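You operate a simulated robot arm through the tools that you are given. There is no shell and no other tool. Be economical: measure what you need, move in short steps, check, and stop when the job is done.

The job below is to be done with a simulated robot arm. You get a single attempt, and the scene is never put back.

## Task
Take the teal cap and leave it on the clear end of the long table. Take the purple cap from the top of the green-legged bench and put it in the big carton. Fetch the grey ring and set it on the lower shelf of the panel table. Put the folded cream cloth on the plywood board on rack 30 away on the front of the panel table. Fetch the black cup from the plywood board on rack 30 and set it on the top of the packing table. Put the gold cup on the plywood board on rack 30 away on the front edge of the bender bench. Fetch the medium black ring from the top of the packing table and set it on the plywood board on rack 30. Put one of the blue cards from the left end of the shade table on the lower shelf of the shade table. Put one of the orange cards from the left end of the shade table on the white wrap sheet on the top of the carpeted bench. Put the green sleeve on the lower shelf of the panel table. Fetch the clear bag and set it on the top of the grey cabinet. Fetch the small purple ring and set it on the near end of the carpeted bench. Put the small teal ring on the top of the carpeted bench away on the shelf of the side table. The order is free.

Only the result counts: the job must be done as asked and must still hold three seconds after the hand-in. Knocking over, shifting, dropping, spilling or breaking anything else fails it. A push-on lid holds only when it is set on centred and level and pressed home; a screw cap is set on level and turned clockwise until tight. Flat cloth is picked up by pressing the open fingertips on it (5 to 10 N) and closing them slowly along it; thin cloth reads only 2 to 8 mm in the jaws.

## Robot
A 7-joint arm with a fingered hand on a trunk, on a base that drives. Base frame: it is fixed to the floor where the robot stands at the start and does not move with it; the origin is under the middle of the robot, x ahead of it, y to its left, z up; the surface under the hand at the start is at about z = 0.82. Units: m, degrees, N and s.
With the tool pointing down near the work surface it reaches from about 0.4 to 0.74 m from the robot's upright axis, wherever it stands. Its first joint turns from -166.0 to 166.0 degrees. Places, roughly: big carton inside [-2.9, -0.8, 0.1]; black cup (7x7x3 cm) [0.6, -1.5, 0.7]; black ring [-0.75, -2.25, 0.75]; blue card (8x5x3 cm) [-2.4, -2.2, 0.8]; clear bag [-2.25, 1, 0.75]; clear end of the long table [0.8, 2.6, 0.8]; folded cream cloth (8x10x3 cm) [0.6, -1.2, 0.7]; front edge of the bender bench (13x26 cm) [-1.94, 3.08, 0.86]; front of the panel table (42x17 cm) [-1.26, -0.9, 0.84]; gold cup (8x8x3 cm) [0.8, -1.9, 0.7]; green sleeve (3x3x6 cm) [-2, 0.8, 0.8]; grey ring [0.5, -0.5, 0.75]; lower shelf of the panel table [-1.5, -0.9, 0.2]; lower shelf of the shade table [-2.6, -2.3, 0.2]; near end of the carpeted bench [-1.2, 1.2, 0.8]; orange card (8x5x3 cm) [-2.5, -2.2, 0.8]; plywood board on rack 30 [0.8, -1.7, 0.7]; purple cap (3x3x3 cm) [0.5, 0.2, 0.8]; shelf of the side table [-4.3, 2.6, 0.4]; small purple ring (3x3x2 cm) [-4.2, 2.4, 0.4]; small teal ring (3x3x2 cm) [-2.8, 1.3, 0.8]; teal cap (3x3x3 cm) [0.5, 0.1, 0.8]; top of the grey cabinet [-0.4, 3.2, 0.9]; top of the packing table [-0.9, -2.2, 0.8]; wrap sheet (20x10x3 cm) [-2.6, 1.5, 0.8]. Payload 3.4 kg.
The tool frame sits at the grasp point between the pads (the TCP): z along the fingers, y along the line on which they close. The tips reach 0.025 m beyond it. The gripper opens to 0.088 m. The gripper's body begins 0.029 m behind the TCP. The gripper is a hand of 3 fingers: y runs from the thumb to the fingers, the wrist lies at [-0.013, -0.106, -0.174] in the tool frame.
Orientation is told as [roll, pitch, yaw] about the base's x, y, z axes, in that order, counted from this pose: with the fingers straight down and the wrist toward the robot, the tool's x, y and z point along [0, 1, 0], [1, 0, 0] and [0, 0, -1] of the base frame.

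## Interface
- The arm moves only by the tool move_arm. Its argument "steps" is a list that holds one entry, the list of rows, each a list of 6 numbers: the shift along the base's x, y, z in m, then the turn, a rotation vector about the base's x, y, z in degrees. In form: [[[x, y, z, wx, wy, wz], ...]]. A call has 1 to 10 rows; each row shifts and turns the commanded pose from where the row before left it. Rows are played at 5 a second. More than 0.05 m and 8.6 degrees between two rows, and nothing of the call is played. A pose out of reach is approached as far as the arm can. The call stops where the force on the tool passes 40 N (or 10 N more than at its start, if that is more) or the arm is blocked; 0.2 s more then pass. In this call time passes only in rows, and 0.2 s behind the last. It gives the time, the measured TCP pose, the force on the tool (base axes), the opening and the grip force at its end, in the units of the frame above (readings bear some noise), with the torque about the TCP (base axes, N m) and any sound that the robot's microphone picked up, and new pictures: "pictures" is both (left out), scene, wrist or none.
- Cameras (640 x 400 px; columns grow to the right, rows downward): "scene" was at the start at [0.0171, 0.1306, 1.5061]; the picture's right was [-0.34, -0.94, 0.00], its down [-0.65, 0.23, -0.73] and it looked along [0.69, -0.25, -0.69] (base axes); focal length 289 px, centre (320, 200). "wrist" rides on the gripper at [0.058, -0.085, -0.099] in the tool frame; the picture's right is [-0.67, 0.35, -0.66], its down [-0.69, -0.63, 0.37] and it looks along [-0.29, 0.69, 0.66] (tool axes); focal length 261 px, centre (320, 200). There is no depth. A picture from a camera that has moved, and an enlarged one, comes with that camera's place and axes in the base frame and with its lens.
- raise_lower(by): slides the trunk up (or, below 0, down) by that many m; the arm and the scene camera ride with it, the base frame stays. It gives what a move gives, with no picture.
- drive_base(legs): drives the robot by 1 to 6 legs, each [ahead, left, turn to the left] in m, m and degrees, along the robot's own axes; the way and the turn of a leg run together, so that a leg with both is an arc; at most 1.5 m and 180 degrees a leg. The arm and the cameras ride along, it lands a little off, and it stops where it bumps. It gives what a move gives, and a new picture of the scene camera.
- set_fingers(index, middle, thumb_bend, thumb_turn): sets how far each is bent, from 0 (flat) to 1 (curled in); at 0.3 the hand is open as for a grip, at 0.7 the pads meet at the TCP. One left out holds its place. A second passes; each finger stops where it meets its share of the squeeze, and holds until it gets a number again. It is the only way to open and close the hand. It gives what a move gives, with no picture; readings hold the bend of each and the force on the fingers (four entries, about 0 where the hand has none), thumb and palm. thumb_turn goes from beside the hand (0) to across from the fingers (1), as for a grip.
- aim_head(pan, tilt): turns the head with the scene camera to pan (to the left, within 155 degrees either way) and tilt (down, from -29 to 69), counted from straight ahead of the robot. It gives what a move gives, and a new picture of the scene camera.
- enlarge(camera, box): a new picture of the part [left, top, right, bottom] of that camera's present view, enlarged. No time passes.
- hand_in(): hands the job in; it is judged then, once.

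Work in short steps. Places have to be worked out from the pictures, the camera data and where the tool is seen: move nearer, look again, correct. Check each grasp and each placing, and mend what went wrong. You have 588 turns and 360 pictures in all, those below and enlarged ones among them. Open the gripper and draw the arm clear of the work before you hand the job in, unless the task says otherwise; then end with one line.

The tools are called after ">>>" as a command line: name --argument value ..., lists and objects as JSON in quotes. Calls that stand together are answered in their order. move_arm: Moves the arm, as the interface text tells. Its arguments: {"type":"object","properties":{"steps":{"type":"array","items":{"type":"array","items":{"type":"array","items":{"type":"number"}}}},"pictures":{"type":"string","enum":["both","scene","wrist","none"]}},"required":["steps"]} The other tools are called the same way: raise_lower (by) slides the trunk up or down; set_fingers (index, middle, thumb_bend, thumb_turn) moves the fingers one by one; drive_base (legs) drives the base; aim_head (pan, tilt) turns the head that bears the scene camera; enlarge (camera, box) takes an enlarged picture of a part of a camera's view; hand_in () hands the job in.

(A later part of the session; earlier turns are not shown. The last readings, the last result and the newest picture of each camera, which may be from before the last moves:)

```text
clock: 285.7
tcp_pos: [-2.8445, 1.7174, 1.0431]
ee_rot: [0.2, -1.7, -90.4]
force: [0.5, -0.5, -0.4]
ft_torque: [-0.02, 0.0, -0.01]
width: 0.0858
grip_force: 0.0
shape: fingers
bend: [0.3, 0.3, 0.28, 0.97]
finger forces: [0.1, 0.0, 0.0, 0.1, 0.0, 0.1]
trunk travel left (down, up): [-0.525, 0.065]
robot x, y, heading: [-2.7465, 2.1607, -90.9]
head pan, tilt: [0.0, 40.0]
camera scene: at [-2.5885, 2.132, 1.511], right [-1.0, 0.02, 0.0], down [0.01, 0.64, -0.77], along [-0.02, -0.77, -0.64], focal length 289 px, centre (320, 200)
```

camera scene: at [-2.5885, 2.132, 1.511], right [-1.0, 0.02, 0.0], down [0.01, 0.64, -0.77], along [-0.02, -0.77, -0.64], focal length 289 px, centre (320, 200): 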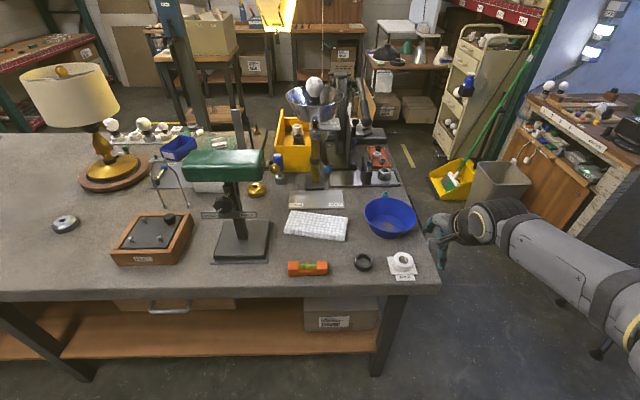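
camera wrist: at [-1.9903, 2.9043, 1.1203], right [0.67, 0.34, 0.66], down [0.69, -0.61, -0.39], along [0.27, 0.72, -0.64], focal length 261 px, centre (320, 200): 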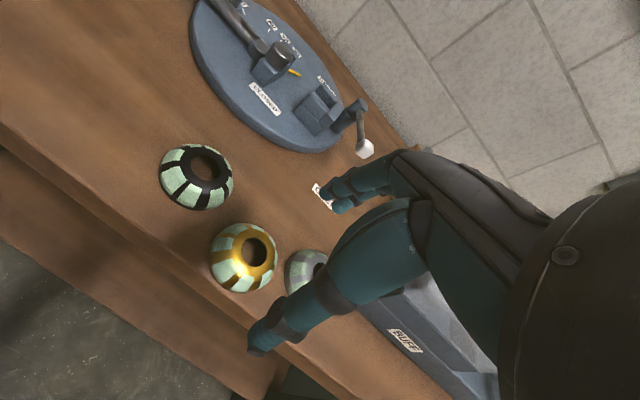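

The west side of the bench is open floor, so I'll go around to approach the teal ring from there, facing +x.

>>> drive_base --legs '[[0, -0.72, 0], [0, 0, 88], [0, -0.8, 0]]'

>>> aim_head --pan -10 --tilt 45

```text
clock: 297.3
tcp_pos: [-3.0697, 1.2595, 1.0421]
ee_rot: [0.2, -1.7, -2.8]
force: [-0.4, 0.5, 0.3]
ft_torque: [-0.04, -0.01, -0.03]
width: 0.0862
grip_force: 0.0
shape: fingers
bend: [0.3, 0.3, 0.28, 0.97]
finger forces: [0.1, 0.0, 0.0, 0.1, 0.1, 0.0]
trunk travel left (down, up): [-0.525, 0.065]
robot x, y, heading: [-3.508, 1.3751, -3.3]
head pan, tilt: [0.0, 40.0]
camera scene: at [-3.4726, 1.5336, 1.511], right [-0.06, -1.0, 0.0], down [-0.64, 0.04, -0.77], along [0.76, -0.05, -0.64], focal length 289 px, centre (320, 200)
```

scene: 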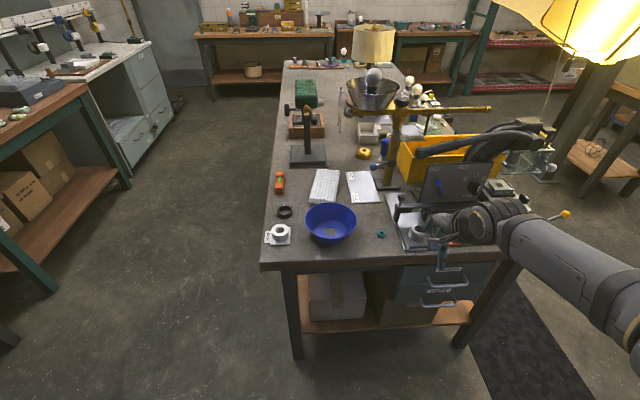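

```text
clock: 298.0
tcp_pos: [-3.0687, 1.259, 1.0433]
ee_rot: [0.1, -1.6, -2.8]
force: [0.5, 0.4, 0.2]
ft_torque: [-0.01, 0.01, 0.03]
width: 0.0858
grip_force: 0.0
shape: fingers
bend: [0.3, 0.3, 0.28, 0.97]
finger forces: [0.0, 0.0, 0.0, 0.0, 0.0, 0.0]
trunk travel left (down, up): [-0.525, 0.065]
robot x, y, heading: [-3.5106, 1.3765, -3.4]
head pan, tilt: [-10.0, 45.0]
camera scene: at [-3.4784, 1.5201, 1.5037], right [-0.23, -0.97, 0.0], down [-0.69, 0.16, -0.71], along [0.69, -0.16, -0.71], focal length 289 px, centre (320, 200)
```

scene: 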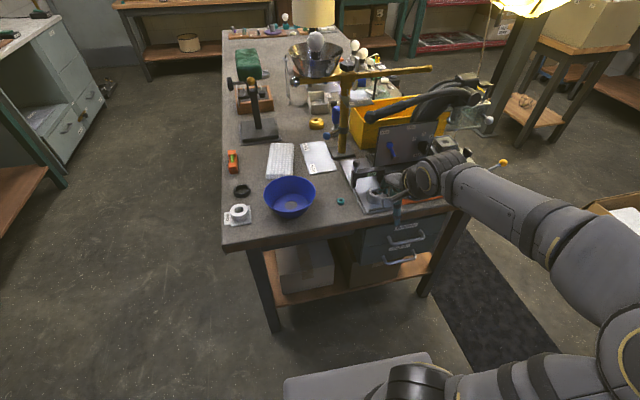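

The teal ring is at (-2.843, 1.305), with a fixture to its right starting at y≈1.25. I'll drive 0.1 closer and bring the hand above it.

>>> drive_base --legs '[[0.1, 0, 3]]'

>>> move_arm --steps '[[[0.0, 0.04, 0, 0, 0, 0], [0.03, 0.02, 0, 0, 0, 0], [0.035, 0, -0.02, 0, 0, 0], [0.03, 0, -0.03, 0, 0, 0]]]' --pictures "wrist"

```text
clock: 299.2
tcp_pos: [-2.9635, 1.278, 1.0432]
ee_rot: [0.2, -1.6, 0.2]
force: [0.6, 0.0, -0.1]
ft_torque: [0.0, 0.01, -0.01]
width: 0.0861
grip_force: 0.0
shape: fingers
bend: [0.3, 0.3, 0.28, 0.97]
finger forces: [0.0, 0.0, 0.0, 0.1, 0.1, 0.1]
trunk travel left (down, up): [-0.525, 0.065]
robot x, y, heading: [-3.4059, 1.3728, -0.7]
head pan, tilt: [-10.0, 45.0]
camera scene: at [-3.3861, 1.5179, 1.5037], right [-0.18, -0.98, 0.0], down [-0.7, 0.13, -0.71], along [0.69, -0.13, -0.71], focal length 289 px, centre (320, 200)
```

scene: 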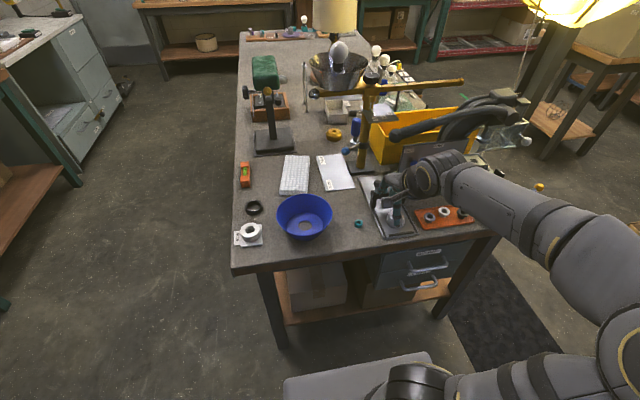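

```text
clock: 300.2
tcp_pos: [-2.8675, 1.3387, 0.9951]
ee_rot: [0.0, -1.6, 0.4]
force: [-0.3, 0.0, 0.8]
ft_torque: [-0.03, 0.02, 0.02]
width: 0.086
grip_force: 0.0
shape: fingers
bend: [0.3, 0.3, 0.28, 0.98]
finger forces: [0.1, 0.0, 0.0, 0.1, 0.0, 0.1]
trunk travel left (down, up): [-0.525, 0.065]
robot x, y, heading: [-3.4087, 1.3733, -0.5]
head pan, tilt: [-10.0, 45.0]
camera wrist: at [-2.9557, 1.3961, 1.0913], right [0.33, -0.67, 0.66], down [-0.62, -0.69, -0.38], along [0.71, -0.28, -0.64], focal length 261 px, centre (320, 200)
```

wrist: 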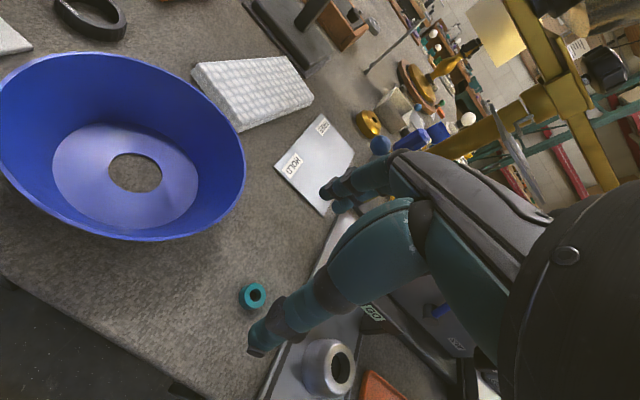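

Ring at (-2.849, 1.298), about 2.7 cm across. I'll preshape narrower and descend over it.

>>> set_fingers --index 0.42 --middle 0.42 --thumb_bend 0.42

>>> move_arm --steps '[[[0.018, -0.04, 0, 0, 0, 0], [0, 0, -0.04, 0, 0, 0], [0, 0, -0.04, 0, 0, 0]]]' --pictures "wrist"

```text
clock: 301.2
tcp_pos: [-2.8679, 1.3399, 0.9949]
ee_rot: [0.2, -1.7, 0.1]
force: [-0.2, 0.5, -0.3]
ft_torque: [0.02, 0.0, -0.03]
width: 0.0596
grip_force: 0.0
shape: fingers
bend: [0.42, 0.42, 0.42, 0.98]
finger forces: [0.1, 0.0, 0.1, 0.1, 0.1, 0.1]
trunk travel left (down, up): [-0.525, 0.065]
robot x, y, heading: [-3.4084, 1.3754, -0.5]
head pan, tilt: [-10.0, 45.0]
```

```text
clock: 302.0
tcp_pos: [-2.8527, 1.3009, 0.9171]
ee_rot: [0.2, -1.6, 0.2]
force: [0.1, 0.5, 0.3]
ft_torque: [0.01, 0.02, 0.04]
width: 0.0598
grip_force: 0.0
shape: fingers
bend: [0.42, 0.42, 0.42, 0.98]
finger forces: [0.0, 0.0, 0.0, 0.0, 0.0, 0.0]
trunk travel left (down, up): [-0.525, 0.065]
robot x, y, heading: [-3.4069, 1.3744, -0.6]
head pan, tilt: [-10.0, 45.0]
camera wrist: at [-2.9412, 1.3582, 1.0134], right [0.33, -0.67, 0.66], down [-0.62, -0.69, -0.39], along [0.71, -0.28, -0.64], focal length 261 px, centre (320, 200)
```

wrist: 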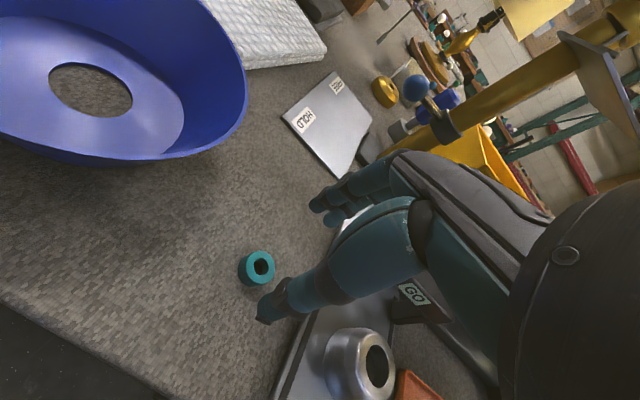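

I'll fine-adjust and descend to z≈0.85, then close.

>>> move_arm --steps '[[[0.006, -0.002, -0.03, 0, 0, 0], [0, 0, -0.025, 0, 0, 0], [0, 0, -0.01, 0, 0, 0]]]' --pictures "wrist"

```text
clock: 302.9
tcp_pos: [-2.8429, 1.2974, 0.8576]
ee_rot: [-0.1, -2.6, 0.2]
force: [-1.8, 0.6, 16.1]
ft_torque: [-0.05, 0.21, -0.04]
width: 0.0639
grip_force: 7.6
shape: fingers
bend: [0.42, 0.43, 0.38, 0.97]
finger forces: [0.1, 6.9, 0.0, 0.0, 9.1, 0.1]
trunk travel left (down, up): [-0.525, 0.065]
robot x, y, heading: [-3.4073, 1.3739, -0.6]
head pan, tilt: [-10.0, 45.0]
stopped in row 3: the force on the tool passed its limit at 43 N (the readings are from after the stop); the commanded pose is now the measured one
camera wrist: at [-2.932, 1.3553, 0.9513], right [0.32, -0.67, 0.67], down [-0.61, -0.69, -0.39], along [0.73, -0.28, -0.63], focal length 261 px, centre (320, 200)
```

wrist: 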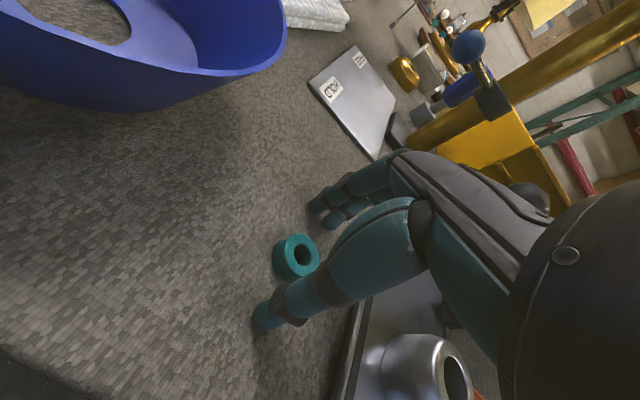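

The fingertips touch the table with the ring between them. I'll raise 4 mm and close.

>>> move_arm --steps '[[[0, 0, 0.004, 0, 0, 0]]]' --pictures "none"

>>> set_fingers --index 0.7 --middle 0.7 --thumb_bend 0.7

>>> move_arm --steps '[[[0, 0, 0.03, 0, 0, 0], [0, 0, 0.04, 0, 0, 0], [-0.02, 0, 0.04, 0, 0, 0], [-0.03, 0, 0.03, 0, 0, 0]]]' --pictures "wrist"

```text
clock: 303.2
tcp_pos: [-2.8444, 1.2975, 0.8571]
ee_rot: [0.0, -2.4, 0.1]
force: [-2.0, 0.4, 3.3]
ft_torque: [-0.04, -0.01, -0.02]
width: 0.0615
grip_force: 1.5
shape: fingers
bend: [0.42, 0.42, 0.4, 0.97]
finger forces: [0.0, 1.4, 0.0, 0.0, 1.2, 0.0]
trunk travel left (down, up): [-0.525, 0.065]
robot x, y, heading: [-3.4089, 1.3744, -0.5]
head pan, tilt: [-10.0, 45.0]
```

```text
clock: 304.2
tcp_pos: [-2.8446, 1.2983, 0.8577]
ee_rot: [0.0, -2.4, 0.1]
force: [-1.6, -0.3, 7.0]
ft_torque: [0.04, 0.23, 0.06]
width: 0.0177
grip_force: 9.5
shape: fingers
bend: [0.64, 0.68, 0.61, 0.97]
finger forces: [4.7, 1.7, 0.0, 0.1, 13.1, 0.0]
trunk travel left (down, up): [-0.525, 0.065]
robot x, y, heading: [-3.4077, 1.3769, -0.7]
head pan, tilt: [-10.0, 45.0]
```

```text
clock: 305.2
tcp_pos: [-2.8943, 1.2975, 1.0001]
ee_rot: [0.1, -2.4, 0.0]
force: [0.7, -0.2, -0.2]
ft_torque: [0.04, 0.02, 0.02]
width: 0.0177
grip_force: 7.3
shape: fingers
bend: [0.63, 0.68, 0.61, 0.97]
finger forces: [5.3, 1.7, 0.0, 0.1, 6.8, 0.0]
trunk travel left (down, up): [-0.525, 0.065]
robot x, y, heading: [-3.4082, 1.372, -0.3]
head pan, tilt: [-10.0, 45.0]
camera wrist: at [-2.9836, 1.3554, 1.0954], right [0.32, -0.67, 0.67], down [-0.61, -0.69, -0.39], along [0.72, -0.28, -0.63], focal length 261 px, centre (320, 200)
```

wrist: 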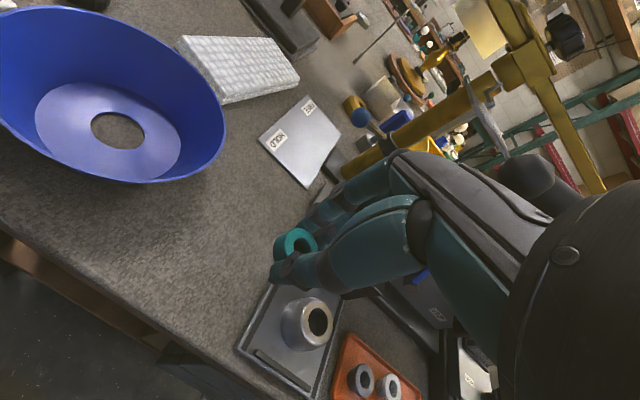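

The ring is held. Now I'll drive to the side table: back off, strafe left (+y), and turn to face -x.

>>> drive_base --legs '[[-0.1, 0, 0], [0, 1.0, 0], [0, 0, -174]]'

>>> aim_head --pan 0 --tilt 35

```text
clock: 318.1
tcp_pos: [-4.0191, 2.3529, 0.9994]
ee_rot: [0.0, -2.4, -173.3]
force: [0.2, 0.9, -0.5]
ft_torque: [0.03, -0.01, -0.01]
width: 0.0169
grip_force: 7.1
shape: fingers
bend: [0.63, 0.68, 0.62, 0.97]
finger forces: [5.0, 1.7, 0.0, 0.1, 6.3, 0.0]
trunk travel left (down, up): [-0.525, 0.065]
robot x, y, heading: [-3.5, 2.3385, -173.9]
head pan, tilt: [-10.0, 45.0]
camera scene: at [-3.5054, 2.192, 1.5037], right [0.07, 1.0, 0.0], down [0.71, -0.05, -0.71], along [-0.71, 0.05, -0.71], focal length 289 px, centre (320, 200)
```

scene: 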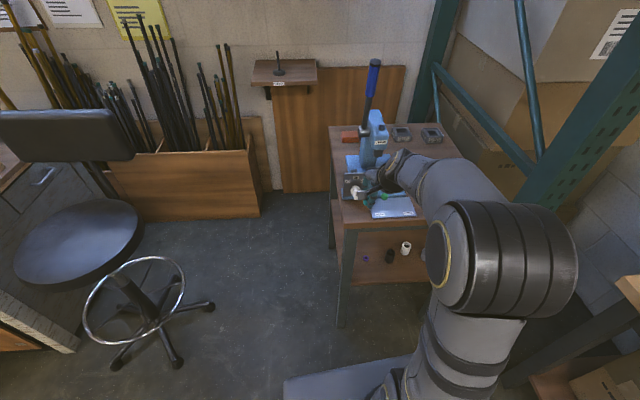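

```text
clock: 318.8
tcp_pos: [-4.0187, 2.3542, 0.998]
ee_rot: [0.0, -2.4, -173.3]
force: [0.2, 0.5, 0.7]
ft_torque: [-0.02, -0.01, -0.02]
width: 0.017
grip_force: 5.9
shape: fingers
bend: [0.63, 0.68, 0.62, 0.97]
finger forces: [5.0, 1.8, 0.0, 0.0, 6.3, 0.0]
trunk travel left (down, up): [-0.525, 0.065]
robot x, y, heading: [-3.5029, 2.3376, -173.9]
head pan, tilt: [0.0, 35.0]
camera scene: at [-3.5119, 2.1771, 1.5185], right [-0.11, 0.99, 0.0], down [0.57, 0.06, -0.82], along [-0.81, -0.09, -0.57], focal length 289 px, centre (320, 200)
```

scene: 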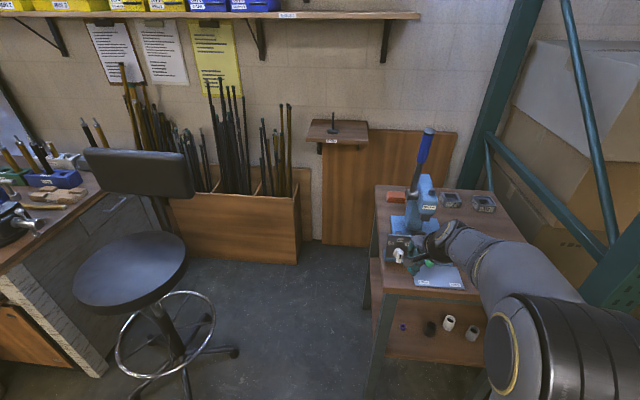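

The side table's shelf holds the purple ring at about (-4.22, 2.44) plus other items. I'll back off, straighten, shift left, and lower the trunk to look under the top.

>>> drive_base --legs '[[-0.1, 0, -6], [0, 0.12, 0]]'

>>> raise_lower --by -0.4

>>> aim_head --pan -15 --tilt 40

```text
clock: 320.8
tcp_pos: [-3.9174, 2.2919, 0.9994]
ee_rot: [0.0, -2.4, -179.3]
force: [0.8, 0.5, 0.5]
ft_torque: [0.04, 0.0, 0.01]
width: 0.0166
grip_force: 6.5
shape: fingers
bend: [0.63, 0.68, 0.62, 0.97]
finger forces: [5.1, 1.9, 0.0, 0.2, 6.3, 0.0]
trunk travel left (down, up): [-0.525, 0.065]
robot x, y, heading: [-3.4007, 2.2195, -180.0]
head pan, tilt: [0.0, 35.0]
camera scene: at [-3.4321, 2.0622, 1.5184], right [0.0, 1.0, 0.0], down [0.57, 0.0, -0.82], along [-0.82, 0.0, -0.57], focal length 289 px, centre (320, 200)
```

scene: 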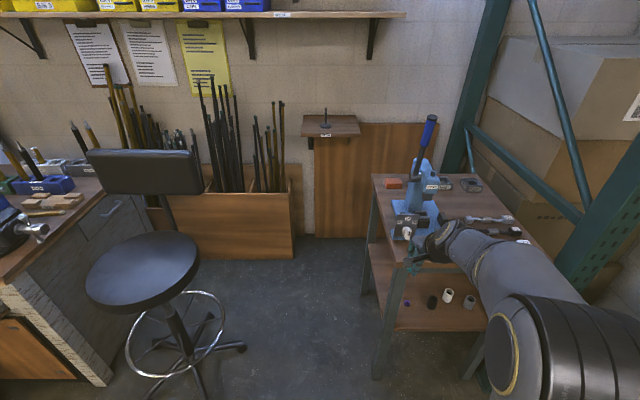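

```text
clock: 324.6
tcp_pos: [-3.9176, 2.2924, 0.599]
ee_rot: [0.0, -2.3, -179.2]
force: [-0.9, 0.2, -0.1]
ft_torque: [0.0, 0.05, -0.01]
width: 0.0166
grip_force: 6.4
shape: fingers
bend: [0.63, 0.68, 0.62, 0.97]
finger forces: [5.0, 2.0, 0.2, 0.1, 6.4, 0.0]
trunk travel left (down, up): [-0.125, 0.465]
robot x, y, heading: [-3.4033, 2.2238, -179.8]
head pan, tilt: [0.0, 35.0]
```

```text
clock: 325.4
tcp_pos: [-3.9185, 2.2919, 0.599]
ee_rot: [0.1, -2.4, -179.3]
force: [0.1, -0.1, 0.4]
ft_torque: [0.01, -0.03, 0.01]
width: 0.0172
grip_force: 7.3
shape: fingers
bend: [0.63, 0.68, 0.62, 0.97]
finger forces: [5.0, 2.0, 0.0, 0.0, 6.4, 0.0]
trunk travel left (down, up): [-0.125, 0.465]
robot x, y, heading: [-3.4074, 2.2193, -180.0]
head pan, tilt: [-15.0, 40.0]
camera scene: at [-3.4262, 2.085, 1.111], right [0.26, 0.97, 0.0], down [0.62, -0.17, -0.77], along [-0.74, 0.2, -0.64], focal length 289 px, centre (320, 200)
```

scene: 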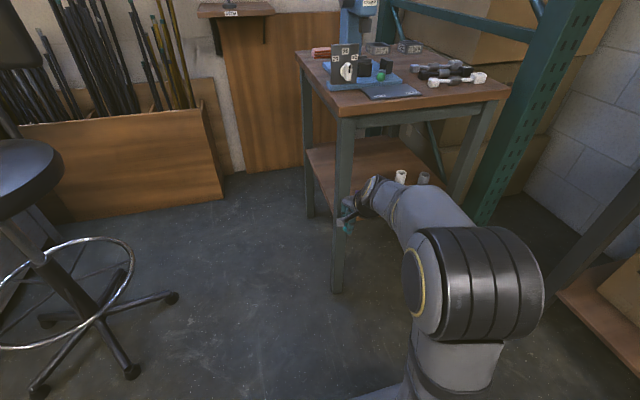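

The opening between the front legs is y 2.36–2.80. I'll bring the hand right to y≈2.47 and down to z≈0.50, then look.

>>> move_arm --steps '[[[0, 0.04, -0.01, 0, 0, 0], [0, 0.04, -0.02, 0, 0, 0], [0, 0.04, -0.02, 0, 0, 0], [0, 0.04, -0.02, 0, 0, 0], [0, 0.02, -0.02, 0, 0, 0]]]' --pictures "both"

```text
clock: 326.6
tcp_pos: [-3.9184, 2.471, 0.5124]
ee_rot: [-0.1, -2.4, -179.3]
force: [-0.1, -1.1, -0.5]
ft_torque: [0.02, -0.03, -0.02]
width: 0.0168
grip_force: 7.0
shape: fingers
bend: [0.63, 0.68, 0.62, 0.97]
finger forces: [5.0, 1.9, 0.0, 0.1, 6.2, 0.1]
trunk travel left (down, up): [-0.125, 0.465]
robot x, y, heading: [-3.4051, 2.2231, -179.7]
head pan, tilt: [-15.0, 40.0]
camera scene: at [-3.4261, 2.0849, 1.1109], right [0.26, 0.97, 0.0], down [0.62, -0.17, -0.77], along [-0.74, 0.2, -0.64], focal length 289 px, centre (320, 200)
camera wrist: at [-3.829, 2.4145, 0.6083], right [-0.33, 0.67, 0.67], down [0.6, 0.69, -0.39], along [-0.73, 0.28, -0.63], focal length 261 px, centre (320, 200)
```

scene: 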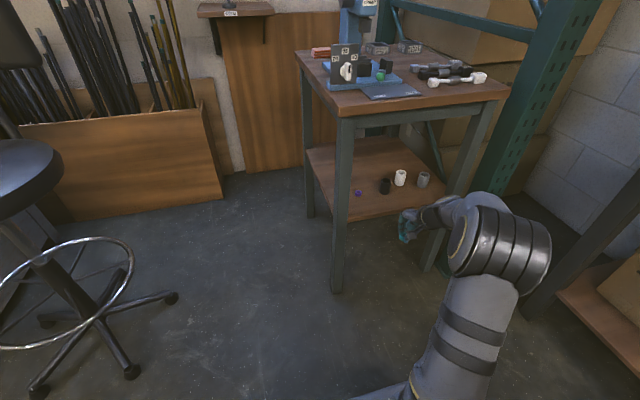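
wrist: 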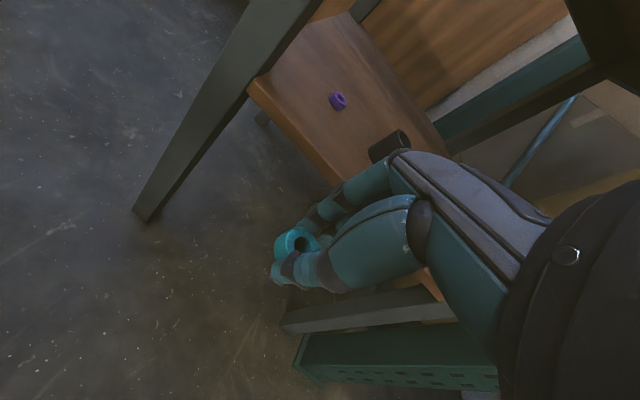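

Purple ring is at about (-4.25, 2.455), black at (-4.24, 2.573). I'll set the teal ring in the free front strip at about (-4.16, 2.515).

>>> drive_base --legs '[[0.2, -0.04, 0]]'

>>> move_arm --steps '[[[-0.02, 0, -0.02, 0, 0, 0], [-0.02, 0, -0.02, 0, 0, 0]]]' --pictures "both"

```text
clock: 328.2
tcp_pos: [-4.1142, 2.5109, 0.5131]
ee_rot: [0.0, -2.5, -179.4]
force: [0.0, -0.6, -0.8]
ft_torque: [0.03, 0.02, -0.01]
width: 0.0171
grip_force: 6.7
shape: fingers
bend: [0.63, 0.68, 0.62, 0.97]
finger forces: [5.0, 1.9, 0.0, 0.1, 6.4, 0.1]
trunk travel left (down, up): [-0.125, 0.465]
robot x, y, heading: [-3.6017, 2.2597, 180.1]
head pan, tilt: [-15.0, 40.0]
camera scene: at [-3.6223, 2.1239, 1.111], right [0.26, 0.97, 0.0], down [0.62, -0.17, -0.77], along [-0.74, 0.2, -0.64], focal length 289 px, centre (320, 200)
```

scene: 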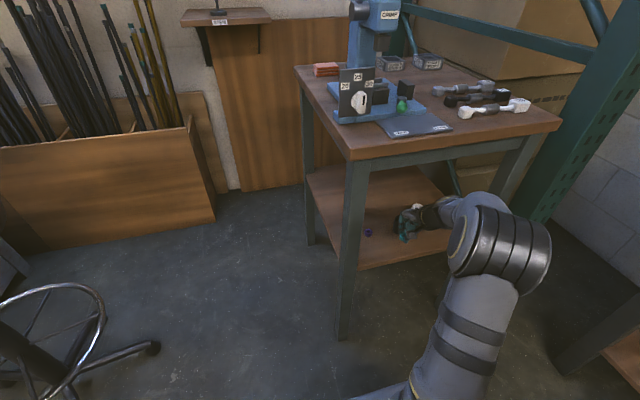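

```text
clock: 328.8
tcp_pos: [-4.1548, 2.5107, 0.4732]
ee_rot: [0.0, -2.5, -179.4]
force: [0.4, -1.4, 0.1]
ft_torque: [-0.03, 0.03, 0.01]
width: 0.0166
grip_force: 7.2
shape: fingers
bend: [0.63, 0.68, 0.62, 0.97]
finger forces: [4.9, 2.2, 0.0, 0.0, 6.4, 0.0]
trunk travel left (down, up): [-0.125, 0.465]
robot x, y, heading: [-3.5974, 2.2599, 180.2]
head pan, tilt: [-15.0, 40.0]
camera scene: at [-3.6222, 2.1238, 1.111], right [0.26, 0.97, 0.0], down [0.62, -0.17, -0.77], along [-0.74, 0.2, -0.64], focal length 289 px, centre (320, 200)
camera wrist: at [-4.0647, 2.4536, 0.5678], right [-0.33, 0.67, 0.67], down [0.61, 0.69, -0.39], along [-0.72, 0.28, -0.63], focal length 261 px, centre (320, 200)
```

scene: 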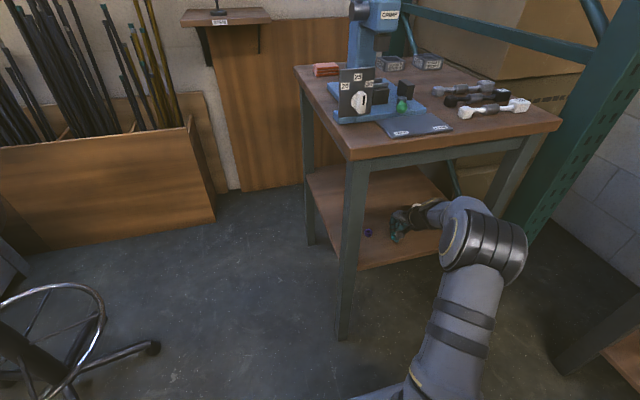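
wrist: 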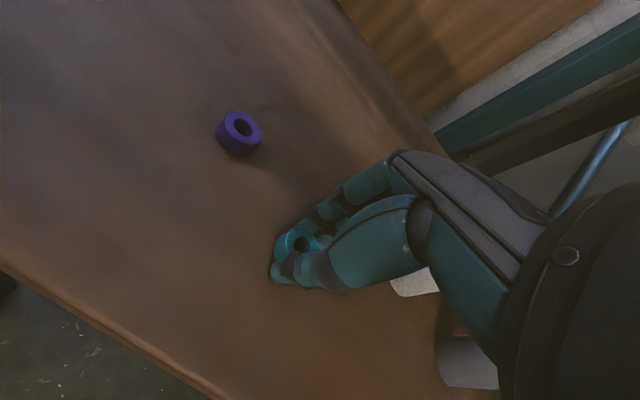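

The hand is in front of the row with room. I'll lower to contact.

>>> move_arm --steps '[[[0, 0, -0.02, 0, 0, 0], [0, 0, -0.01, 0, 0, 0], [0, 0, -0.005, 0, 0, 0]]]' --pictures "none"

```text
clock: 329.2
tcp_pos: [-4.1588, 2.5125, 0.4687]
ee_rot: [-0.5, -3.5, -179.7]
force: [5.6, -0.6, 23.1]
ft_torque: [-0.18, -0.68, 0.01]
width: 0.0175
grip_force: 15.7
shape: fingers
bend: [0.65, 0.7, 0.62, 0.96]
finger forces: [3.6, 0.7, 0.0, 0.0, 26.8, 0.1]
trunk travel left (down, up): [-0.125, 0.465]
robot x, y, heading: [-3.5973, 2.2586, 179.8]
head pan, tilt: [-15.0, 40.0]
stopped in row 1: the force on the tool passed its limit at 58 N (the readings are from after the stop); the commanded pose is now the measured one
```

Contact: the shelf is at z≈0.44. I'll ease up 2 mm and release slightly, then retreat upward.

>>> move_arm --steps '[[[0, 0, 0.003, 0, 0, 0]]]' --pictures "none"

>>> set_fingers --index 0.5 --middle 0.5 --thumb_bend 0.48

>>> move_arm --steps '[[[0, 0, 0.02, 0, 0, 0], [0, 0, 0.03, 0, 0, 0], [0.03, 0, 0.01, 0, 0, 0]]]' --pictures "wrist"

```text
clock: 329.6
tcp_pos: [-4.1584, 2.512, 0.468]
ee_rot: [-0.4, -3.3, -179.7]
force: [3.0, -0.8, 15.5]
ft_torque: [-0.12, -0.45, 0.03]
width: 0.0172
grip_force: 12.7
shape: fingers
bend: [0.65, 0.69, 0.62, 0.96]
finger forces: [4.2, 1.1, 0.0, 0.0, 20.3, 0.0]
trunk travel left (down, up): [-0.125, 0.465]
robot x, y, heading: [-3.5972, 2.2616, 179.7]
head pan, tilt: [-15.0, 40.0]
```

```text
clock: 330.6
tcp_pos: [-4.1578, 2.5113, 0.4685]
ee_rot: [-0.3, -3.3, -179.8]
force: [-5.0, -2.0, 17.6]
ft_torque: [-0.19, -0.28, -0.12]
width: 0.0337
grip_force: 9.5
shape: fingers
bend: [0.5, 0.5, 0.56, 0.96]
finger forces: [0.0, 0.2, 0.1, 0.0, 17.8, 0.0]
trunk travel left (down, up): [-0.125, 0.465]
robot x, y, heading: [-3.5948, 2.2611, 180.1]
head pan, tilt: [-15.0, 40.0]
```

```text
clock: 331.4
tcp_pos: [-4.1262, 2.5101, 0.5277]
ee_rot: [-0.3, -3.1, -179.6]
force: [-0.2, 0.0, -0.2]
ft_torque: [0.0, 0.0, -0.02]
width: 0.0435
grip_force: 0.1
shape: fingers
bend: [0.5, 0.5, 0.48, 0.97]
finger forces: [0.0, 0.0, 0.0, 0.1, 0.0, 0.0]
trunk travel left (down, up): [-0.125, 0.465]
robot x, y, heading: [-3.5985, 2.261, 180.0]
head pan, tilt: [-15.0, 40.0]
camera wrist: at [-4.0349, 2.4527, 0.6215], right [-0.32, 0.66, 0.68], down [0.6, 0.69, -0.4], along [-0.73, 0.28, -0.62], focal length 261 px, centre (320, 200)
```

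wrist: 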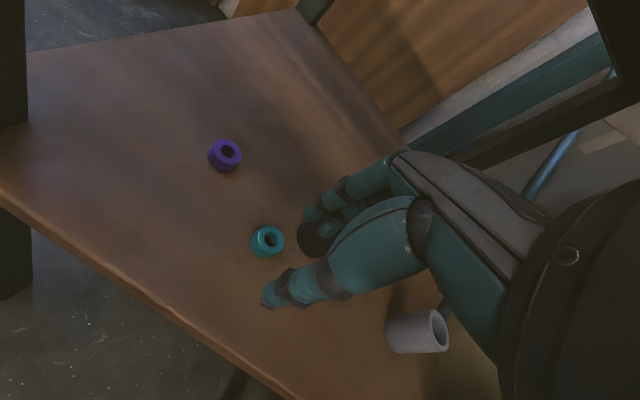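

The teal ring lies flat on the shelf. The purple ring is at about (-4.19, 2.436), so I'm moving above it.

>>> move_arm --steps '[[[0, -0.04, 0, 0, 0, 0], [0, -0.034, 0, 0, 0, 0], [-0.03, 0, 0, 0, 0, 0], [-0.03, 0, -0.01, 0, 0, 0]]]' --pictures "wrist"

```text
clock: 332.4
tcp_pos: [-4.1886, 2.438, 0.5161]
ee_rot: [-0.3, -3.2, -179.7]
force: [0.1, 0.1, 0.3]
ft_torque: [0.01, -0.03, 0.02]
width: 0.0433
grip_force: 0.0
shape: fingers
bend: [0.5, 0.5, 0.48, 0.97]
finger forces: [0.0, 0.0, 0.0, 0.0, 0.1, 0.1]
trunk travel left (down, up): [-0.125, 0.465]
robot x, y, heading: [-3.5977, 2.2592, 179.8]
head pan, tilt: [-15.0, 40.0]
camera wrist: at [-4.0963, 2.3805, 0.6106], right [-0.32, 0.66, 0.68], down [0.6, 0.69, -0.4], along [-0.73, 0.29, -0.62], focal length 261 px, centre (320, 200)
```

wrist: 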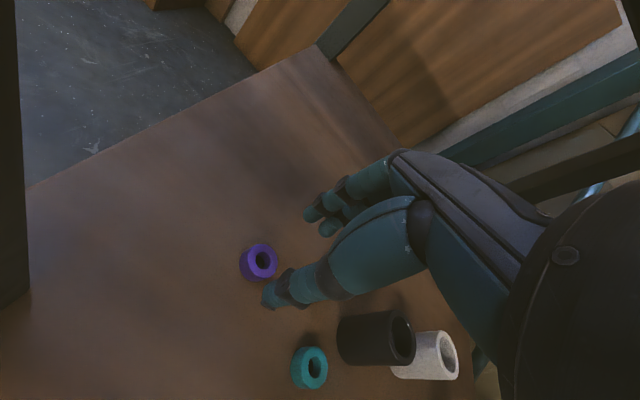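

Aligned. I'll open slightly, descend and close.

>>> set_fingers --index 0.43 --middle 0.43 --thumb_bend 0.42

>>> move_arm --steps '[[[-0.002, -0.003, -0.02, 0, 0, 0], [0, 0, -0.015, 0, 0, 0], [0, 0, -0.006, 0, 0, 0]]]' --pictures "wrist"

```text
clock: 333.4
tcp_pos: [-4.1863, 2.4387, 0.5166]
ee_rot: [-0.3, -3.3, -179.7]
force: [-0.4, 0.4, -0.3]
ft_torque: [-0.01, -0.01, -0.02]
width: 0.0577
grip_force: 0.1
shape: fingers
bend: [0.43, 0.43, 0.42, 0.97]
finger forces: [0.0, 0.0, 0.0, 0.0, 0.1, 0.0]
trunk travel left (down, up): [-0.125, 0.465]
robot x, y, heading: [-3.5977, 2.2605, 179.8]
head pan, tilt: [-15.0, 40.0]
```

```text
clock: 334.2
tcp_pos: [-4.1893, 2.436, 0.4763]
ee_rot: [-0.2, -3.1, -179.8]
force: [-0.5, -0.4, -1.0]
ft_torque: [0.01, 0.01, 0.0]
width: 0.0575
grip_force: 0.0
shape: fingers
bend: [0.43, 0.43, 0.42, 0.97]
finger forces: [0.0, 0.1, 0.0, 0.0, 0.1, 0.0]
trunk travel left (down, up): [-0.125, 0.465]
robot x, y, heading: [-3.5987, 2.2598, 179.9]
head pan, tilt: [-15.0, 40.0]
camera wrist: at [-4.0987, 2.3784, 0.5695], right [-0.32, 0.66, 0.68], down [0.6, 0.69, -0.4], along [-0.73, 0.28, -0.62], focal length 261 px, centre (320, 200)
```

wrist: 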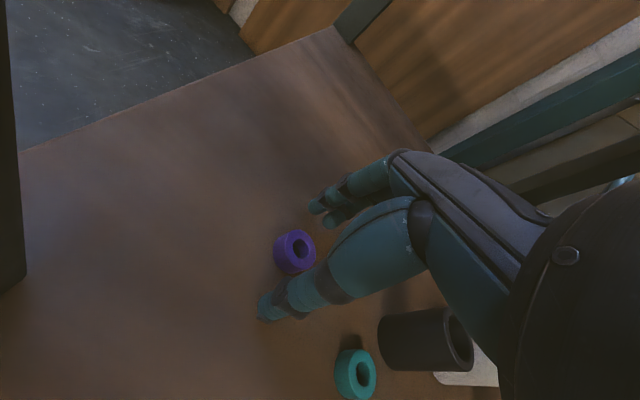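

>>> move_arm --steps '[[[0, 0, -0.005, 0, 0, 0]]]' --pictures "none"

>>> set_fingers --index 0.7 --middle 0.7 --thumb_bend 0.7

>>> move_arm --steps '[[[0, 0, 0.025, 0, 0, 0], [0, 0, 0.025, 0, 0, 0], [0.03, 0, 0.01, 0, 0, 0], [0.04, 0, 0, 0, 0, 0]]]' --pictures "wrist"

```text
clock: 334.6
tcp_pos: [-4.1906, 2.4383, 0.4699]
ee_rot: [-0.4, -3.2, -179.8]
force: [0.5, 0.3, -0.1]
ft_torque: [0.03, -0.02, 0.0]
width: 0.0576
grip_force: 0.1
shape: fingers
bend: [0.43, 0.43, 0.42, 0.97]
finger forces: [0.0, 0.0, 0.0, 0.0, 0.0, 0.1]
trunk travel left (down, up): [-0.125, 0.465]
robot x, y, heading: [-3.6006, 2.2576, 179.7]
head pan, tilt: [-15.0, 40.0]
```

```text
clock: 335.6
tcp_pos: [-4.19, 2.4369, 0.4705]
ee_rot: [-0.4, -3.2, -179.7]
force: [0.4, -0.4, -0.6]
ft_torque: [-0.01, -0.04, 0.01]
width: 0.0165
grip_force: 6.7
shape: fingers
bend: [0.63, 0.66, 0.61, 0.96]
finger forces: [3.9, 3.1, 0.0, 0.0, 7.2, 0.0]
trunk travel left (down, up): [-0.125, 0.465]
robot x, y, heading: [-3.598, 2.2598, 179.8]
head pan, tilt: [-15.0, 40.0]
```

```text
clock: 336.6
tcp_pos: [-4.1193, 2.4319, 0.5349]
ee_rot: [-0.4, -3.1, -179.6]
force: [0.1, 0.4, -0.3]
ft_torque: [0.01, 0.02, 0.02]
width: 0.016
grip_force: 6.9
shape: fingers
bend: [0.63, 0.66, 0.61, 0.96]
finger forces: [4.0, 3.3, 0.1, 0.0, 7.1, 0.0]
trunk travel left (down, up): [-0.125, 0.465]
robot x, y, heading: [-3.5997, 2.2584, 179.9]
head pan, tilt: [-15.0, 40.0]
camera wrist: at [-4.0292, 2.3741, 0.6282], right [-0.32, 0.66, 0.68], down [0.6, 0.69, -0.4], along [-0.73, 0.28, -0.62], focal length 261 px, centre (320, 200)
```

wrist: 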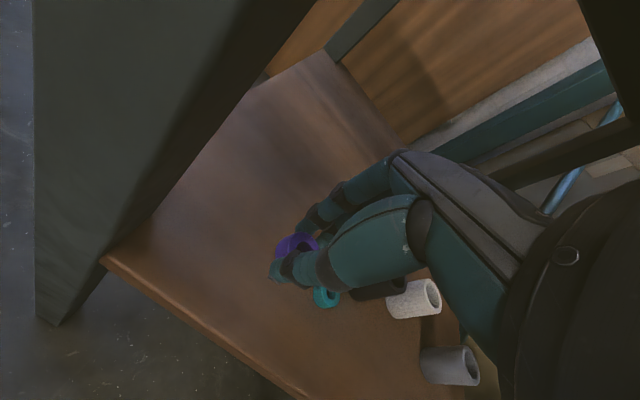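

The purple ring is held. I'll back out, raise the trunk, turn to face -y, and strafe along the north side to the near end of the carpeted bench.

>>> drive_base --legs '[[-0.25, 0, 0]]'

>>> raise_lower --by 0.4

>>> move_arm --steps '[[[0.02, 0, 0.04, 0, 0, 0], [0.02, 0, 0.04, 0, 0, 0], [0.02, 0, 0.03, 0, 0, 0]]]' --pictures "none"

>>> drive_base --legs '[[0, 0, 87], [0, 1.1, 0], [0, 0.95, 0]]'

>>> aim_head --pan 0 --tilt 42

```text
clock: 338.4
tcp_pos: [-3.8738, 2.433, 0.5342]
ee_rot: [-0.3, -3.2, -179.8]
force: [-0.4, 0.5, 0.1]
ft_torque: [0.05, 0.02, -0.02]
width: 0.0161
grip_force: 7.0
shape: fingers
bend: [0.63, 0.66, 0.61, 0.96]
finger forces: [3.9, 3.2, 0.0, 0.0, 7.3, 0.0]
trunk travel left (down, up): [-0.125, 0.465]
robot x, y, heading: [-3.351, 2.2603, 179.5]
head pan, tilt: [-15.0, 40.0]
camera scene: at [-3.3756, 2.1231, 1.111], right [0.26, 0.96, 0.0], down [0.62, -0.17, -0.77], along [-0.74, 0.2, -0.64], focal length 289 px, centre (320, 200)
```

scene: 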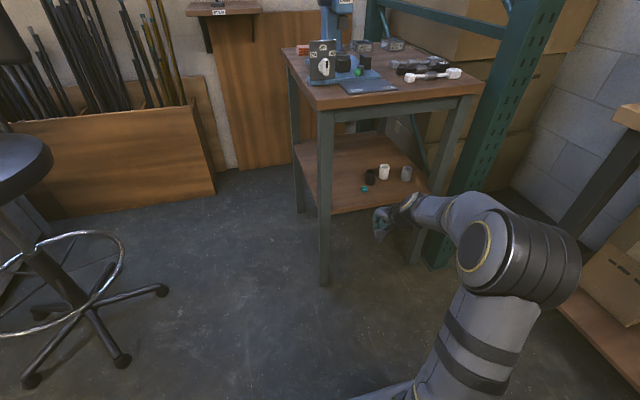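

```text
clock: 342.2
tcp_pos: [-3.8734, 2.4332, 0.9331]
ee_rot: [-0.5, -3.2, -179.8]
force: [-0.2, -0.1, 0.0]
ft_torque: [-0.01, -0.03, 0.0]
width: 0.0162
grip_force: 7.4
shape: fingers
bend: [0.63, 0.66, 0.61, 0.96]
finger forces: [4.0, 3.2, 0.0, 0.0, 7.2, 0.0]
trunk travel left (down, up): [-0.525, 0.065]
robot x, y, heading: [-3.351, 2.2571, 179.6]
head pan, tilt: [-15.0, 40.0]
```

```text
clock: 343.0
tcp_pos: [-3.8124, 2.4332, 1.0453]
ee_rot: [-0.5, -3.3, -179.8]
force: [-0.3, 0.7, -0.5]
ft_torque: [0.02, 0.01, 0.0]
width: 0.0163
grip_force: 7.4
shape: fingers
bend: [0.63, 0.66, 0.61, 0.96]
finger forces: [4.0, 3.4, 0.0, 0.0, 7.1, 0.0]
trunk travel left (down, up): [-0.525, 0.065]
robot x, y, heading: [-3.3527, 2.2598, 180.0]
head pan, tilt: [-15.0, 40.0]
```

```text
clock: 357.0
tcp_pos: [-1.4836, 1.8169, 1.0444]
ee_rot: [-0.5, -3.2, -89.1]
force: [-0.2, -0.3, 0.1]
ft_torque: [0.02, -0.01, -0.02]
width: 0.0159
grip_force: 7.4
shape: fingers
bend: [0.64, 0.67, 0.62, 0.96]
finger forces: [3.9, 3.2, 0.0, 0.0, 6.7, 0.1]
trunk travel left (down, up): [-0.525, 0.065]
robot x, y, heading: [-1.3167, 2.2789, -89.4]
head pan, tilt: [-15.0, 40.0]
camera scene: at [-1.1801, 2.2591, 1.5109], right [-0.97, 0.25, 0.0], down [0.16, 0.62, -0.77], along [-0.19, -0.74, -0.64], focal length 289 px, centre (320, 200)
```

scene: 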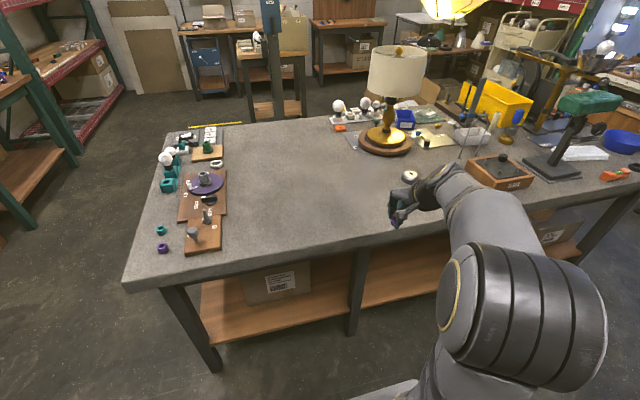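

```text
clock: 357.8
tcp_pos: [-1.4851, 1.8154, 1.0441]
ee_rot: [-0.5, -3.2, -89.0]
force: [-0.2, -0.3, 0.2]
ft_torque: [0.02, 0.04, -0.05]
width: 0.0157
grip_force: 6.7
shape: fingers
bend: [0.64, 0.67, 0.62, 0.96]
finger forces: [3.9, 3.2, 0.1, 0.1, 6.8, 0.1]
trunk travel left (down, up): [-0.525, 0.065]
robot x, y, heading: [-1.3174, 2.2802, -89.5]
head pan, tilt: [0.0, 42.0]
camera scene: at [-1.1583, 2.2578, 1.508], right [-1.0, -0.01, 0.0], down [0.0, 0.67, -0.74], along [0.01, -0.74, -0.67], focal length 289 px, centre (320, 200)
```

scene: 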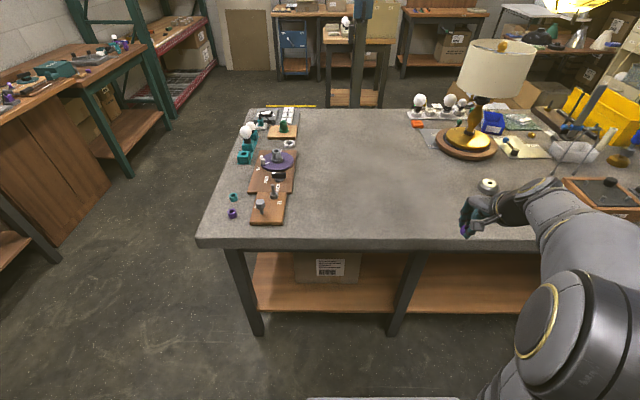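

The middle of the near end is clear. The target is about (-1.2, 1.34). I'll drive up and extend the arm.

>>> drive_base --legs '[[0.24, 0.08, 0]]'

>>> move_arm --steps '[[[0.035, -0.03, 0, 0, 0, 0], [0.035, -0.03, 0, 0, 0, 0], [0.035, -0.03, 0, 0, 0, 0], [0.035, -0.03, -0.01, 0, 0, 0], [0.02, -0.04, -0.01, 0, 0, 0], [0, -0.04, -0.02, 0, 0, 0], [0, -0.03, -0.03, 0, 0, 0]]]' --pictures "both"

```text
clock: 359.6
tcp_pos: [-1.4037, 1.568, 1.0447]
ee_rot: [-0.3, -3.1, -89.1]
force: [0.4, 0.8, -0.7]
ft_torque: [0.0, 0.0, -0.02]
width: 0.0157
grip_force: 7.1
shape: fingers
bend: [0.64, 0.67, 0.62, 0.96]
finger forces: [3.9, 3.3, 0.1, 0.1, 6.8, 0.0]
trunk travel left (down, up): [-0.525, 0.065]
robot x, y, heading: [-1.2329, 2.0319, -89.6]
head pan, tilt: [0.0, 42.0]
camera scene: at [-1.0777, 2.0098, 1.508], right [-1.0, -0.01, 0.0], down [-0.01, 0.67, -0.74], along [0.01, -0.74, -0.67], focal length 289 px, centre (320, 200)
```

scene: 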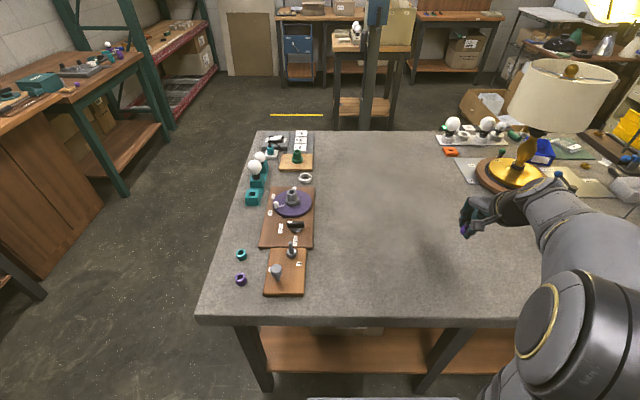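

```text
clock: 361.2
tcp_pos: [-1.2471, 1.3385, 0.9714]
ee_rot: [-0.4, -3.2, -89.2]
force: [-0.4, 0.4, -0.7]
ft_torque: [0.02, -0.02, -0.03]
width: 0.0155
grip_force: 6.8
shape: fingers
bend: [0.64, 0.67, 0.62, 0.96]
finger forces: [3.9, 3.3, 0.0, 0.0, 6.7, 0.0]
trunk travel left (down, up): [-0.525, 0.065]
robot x, y, heading: [-1.2344, 2.0309, -89.5]
head pan, tilt: [0.0, 42.0]
camera scene: at [-1.0778, 2.0098, 1.508], right [-1.0, -0.01, 0.0], down [-0.01, 0.67, -0.74], along [0.01, -0.74, -0.67], focal length 289 px, centre (320, 200)
camera wrist: at [-1.1883, 1.4288, 1.0653], right [-0.66, -0.32, 0.68], down [-0.7, 0.6, -0.4], along [-0.28, -0.73, -0.62], focal length 261 px, centre (320, 200)
```

scene: 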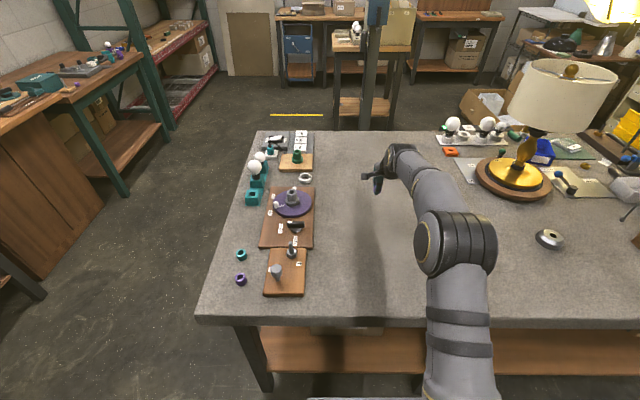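
wrist: 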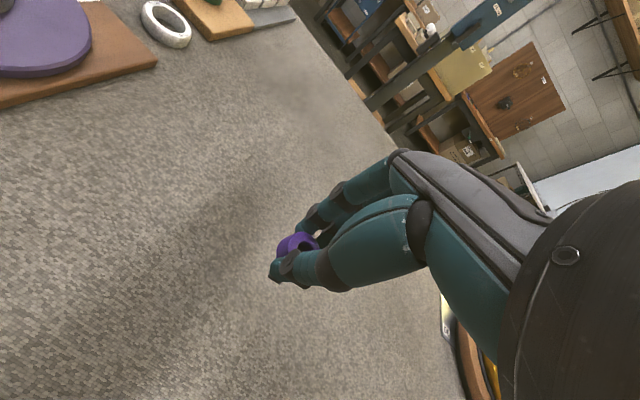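

Clear underneath. I'll shift to x≈-1.19 and lower to near contact.

>>> move_arm --steps '[[[0.03, 0, -0.03, 0, 0, 0], [0.025, 0, -0.03, 0, 0, 0], [0, -0.005, -0.03, 0, 0, 0], [0, 0, -0.012, 0, 0, 0]]]' --pictures "none"

>>> move_arm --steps '[[[0, 0, -0.004, 0, 0, 0], [0, 0, -0.004, 0, 0, 0]]]' --pictures "none"

```text
clock: 362.2
tcp_pos: [-1.1902, 1.3322, 0.8701]
ee_rot: [-0.4, -3.1, -89.1]
force: [-0.3, -0.4, -0.5]
ft_torque: [0.0, -0.01, 0.01]
width: 0.0155
grip_force: 6.6
shape: fingers
bend: [0.64, 0.67, 0.62, 0.96]
finger forces: [3.9, 3.3, 0.0, 0.1, 6.8, 0.1]
trunk travel left (down, up): [-0.525, 0.065]
robot x, y, heading: [-1.2358, 2.0311, -89.6]
head pan, tilt: [0.0, 42.0]
```

```text
clock: 362.8
tcp_pos: [-1.1879, 1.334, 0.8628]
ee_rot: [-0.4, -3.1, -89.1]
force: [-0.2, 0.4, -0.8]
ft_torque: [0.0, 0.02, 0.0]
width: 0.0156
grip_force: 6.8
shape: fingers
bend: [0.64, 0.67, 0.62, 0.96]
finger forces: [3.9, 3.4, 0.0, 0.1, 6.6, 0.1]
trunk travel left (down, up): [-0.525, 0.065]
robot x, y, heading: [-1.2345, 2.0323, -89.6]
head pan, tilt: [0.0, 42.0]
```

>>> move_arm --steps '[[[0, 0, -0.003, 0, 0, 0], [0, 0, -0.003, 0, 0, 0]]]' --pictures "none"

```text
clock: 363.4
tcp_pos: [-1.1889, 1.3337, 0.8576]
ee_rot: [-0.4, -3.4, -89.1]
force: [0.5, -1.5, 7.3]
ft_torque: [0.09, -0.02, -0.01]
width: 0.0151
grip_force: 9.1
shape: fingers
bend: [0.64, 0.67, 0.62, 0.96]
finger forces: [4.7, 3.3, 0.0, 0.0, 10.3, 0.0]
trunk travel left (down, up): [-0.525, 0.065]
robot x, y, heading: [-1.2319, 2.0294, -89.3]
head pan, tilt: [0.0, 42.0]
```

Contact. I'll release and lift.

>>> set_fingers --index 0.45 --middle 0.45 --thumb_bend 0.45

>>> move_arm --steps '[[[0, 0, 0.03, 0, 0, 0], [0, 0, 0.04, 0, 0, 0], [0, 0.03, 0.03, 0, 0, 0], [0, 0.04, 0.03, 0, 0, 0], [0, 0.04, 0.02, 0, 0, 0]]]' --pictures "wrist"

```text
clock: 364.4
tcp_pos: [-1.1895, 1.3342, 0.8592]
ee_rot: [-0.3, -3.3, -89.1]
force: [0.2, -4.3, 16.4]
ft_torque: [0.37, -0.11, -0.01]
width: 0.0466
grip_force: 8.2
shape: fingers
bend: [0.45, 0.45, 0.5, 0.97]
finger forces: [0.1, 0.0, 0.1, 0.0, 16.6, 0.0]
trunk travel left (down, up): [-0.525, 0.065]
robot x, y, heading: [-1.2347, 2.0265, -89.3]
head pan, tilt: [0.0, 42.0]
```

```text
clock: 365.6
tcp_pos: [-1.1901, 1.4474, 1.0124]
ee_rot: [-0.4, -3.2, -89.2]
force: [-0.2, 0.2, 1.0]
ft_torque: [0.01, 0.02, -0.01]
width: 0.0522
grip_force: 0.0
shape: fingers
bend: [0.45, 0.45, 0.45, 0.97]
finger forces: [0.1, 0.0, 0.0, 0.1, 0.0, 0.0]
trunk travel left (down, up): [-0.525, 0.065]
robot x, y, heading: [-1.2353, 2.0346, -89.8]
head pan, tilt: [0.0, 42.0]
camera wrist: at [-1.1323, 1.5396, 1.1069], right [-0.66, -0.32, 0.68], down [-0.7, 0.6, -0.4], along [-0.28, -0.73, -0.62], focal length 261 px, centre (320, 200)
```

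wrist: 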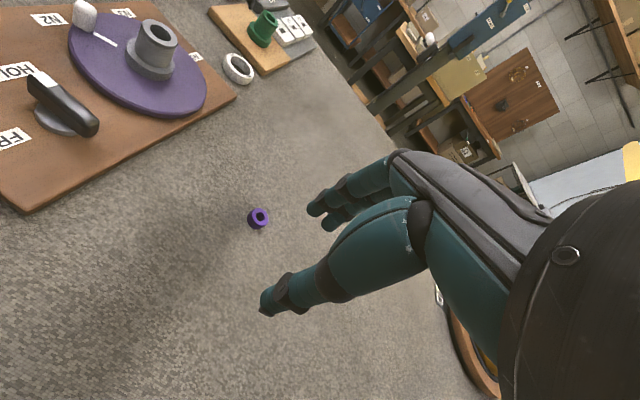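

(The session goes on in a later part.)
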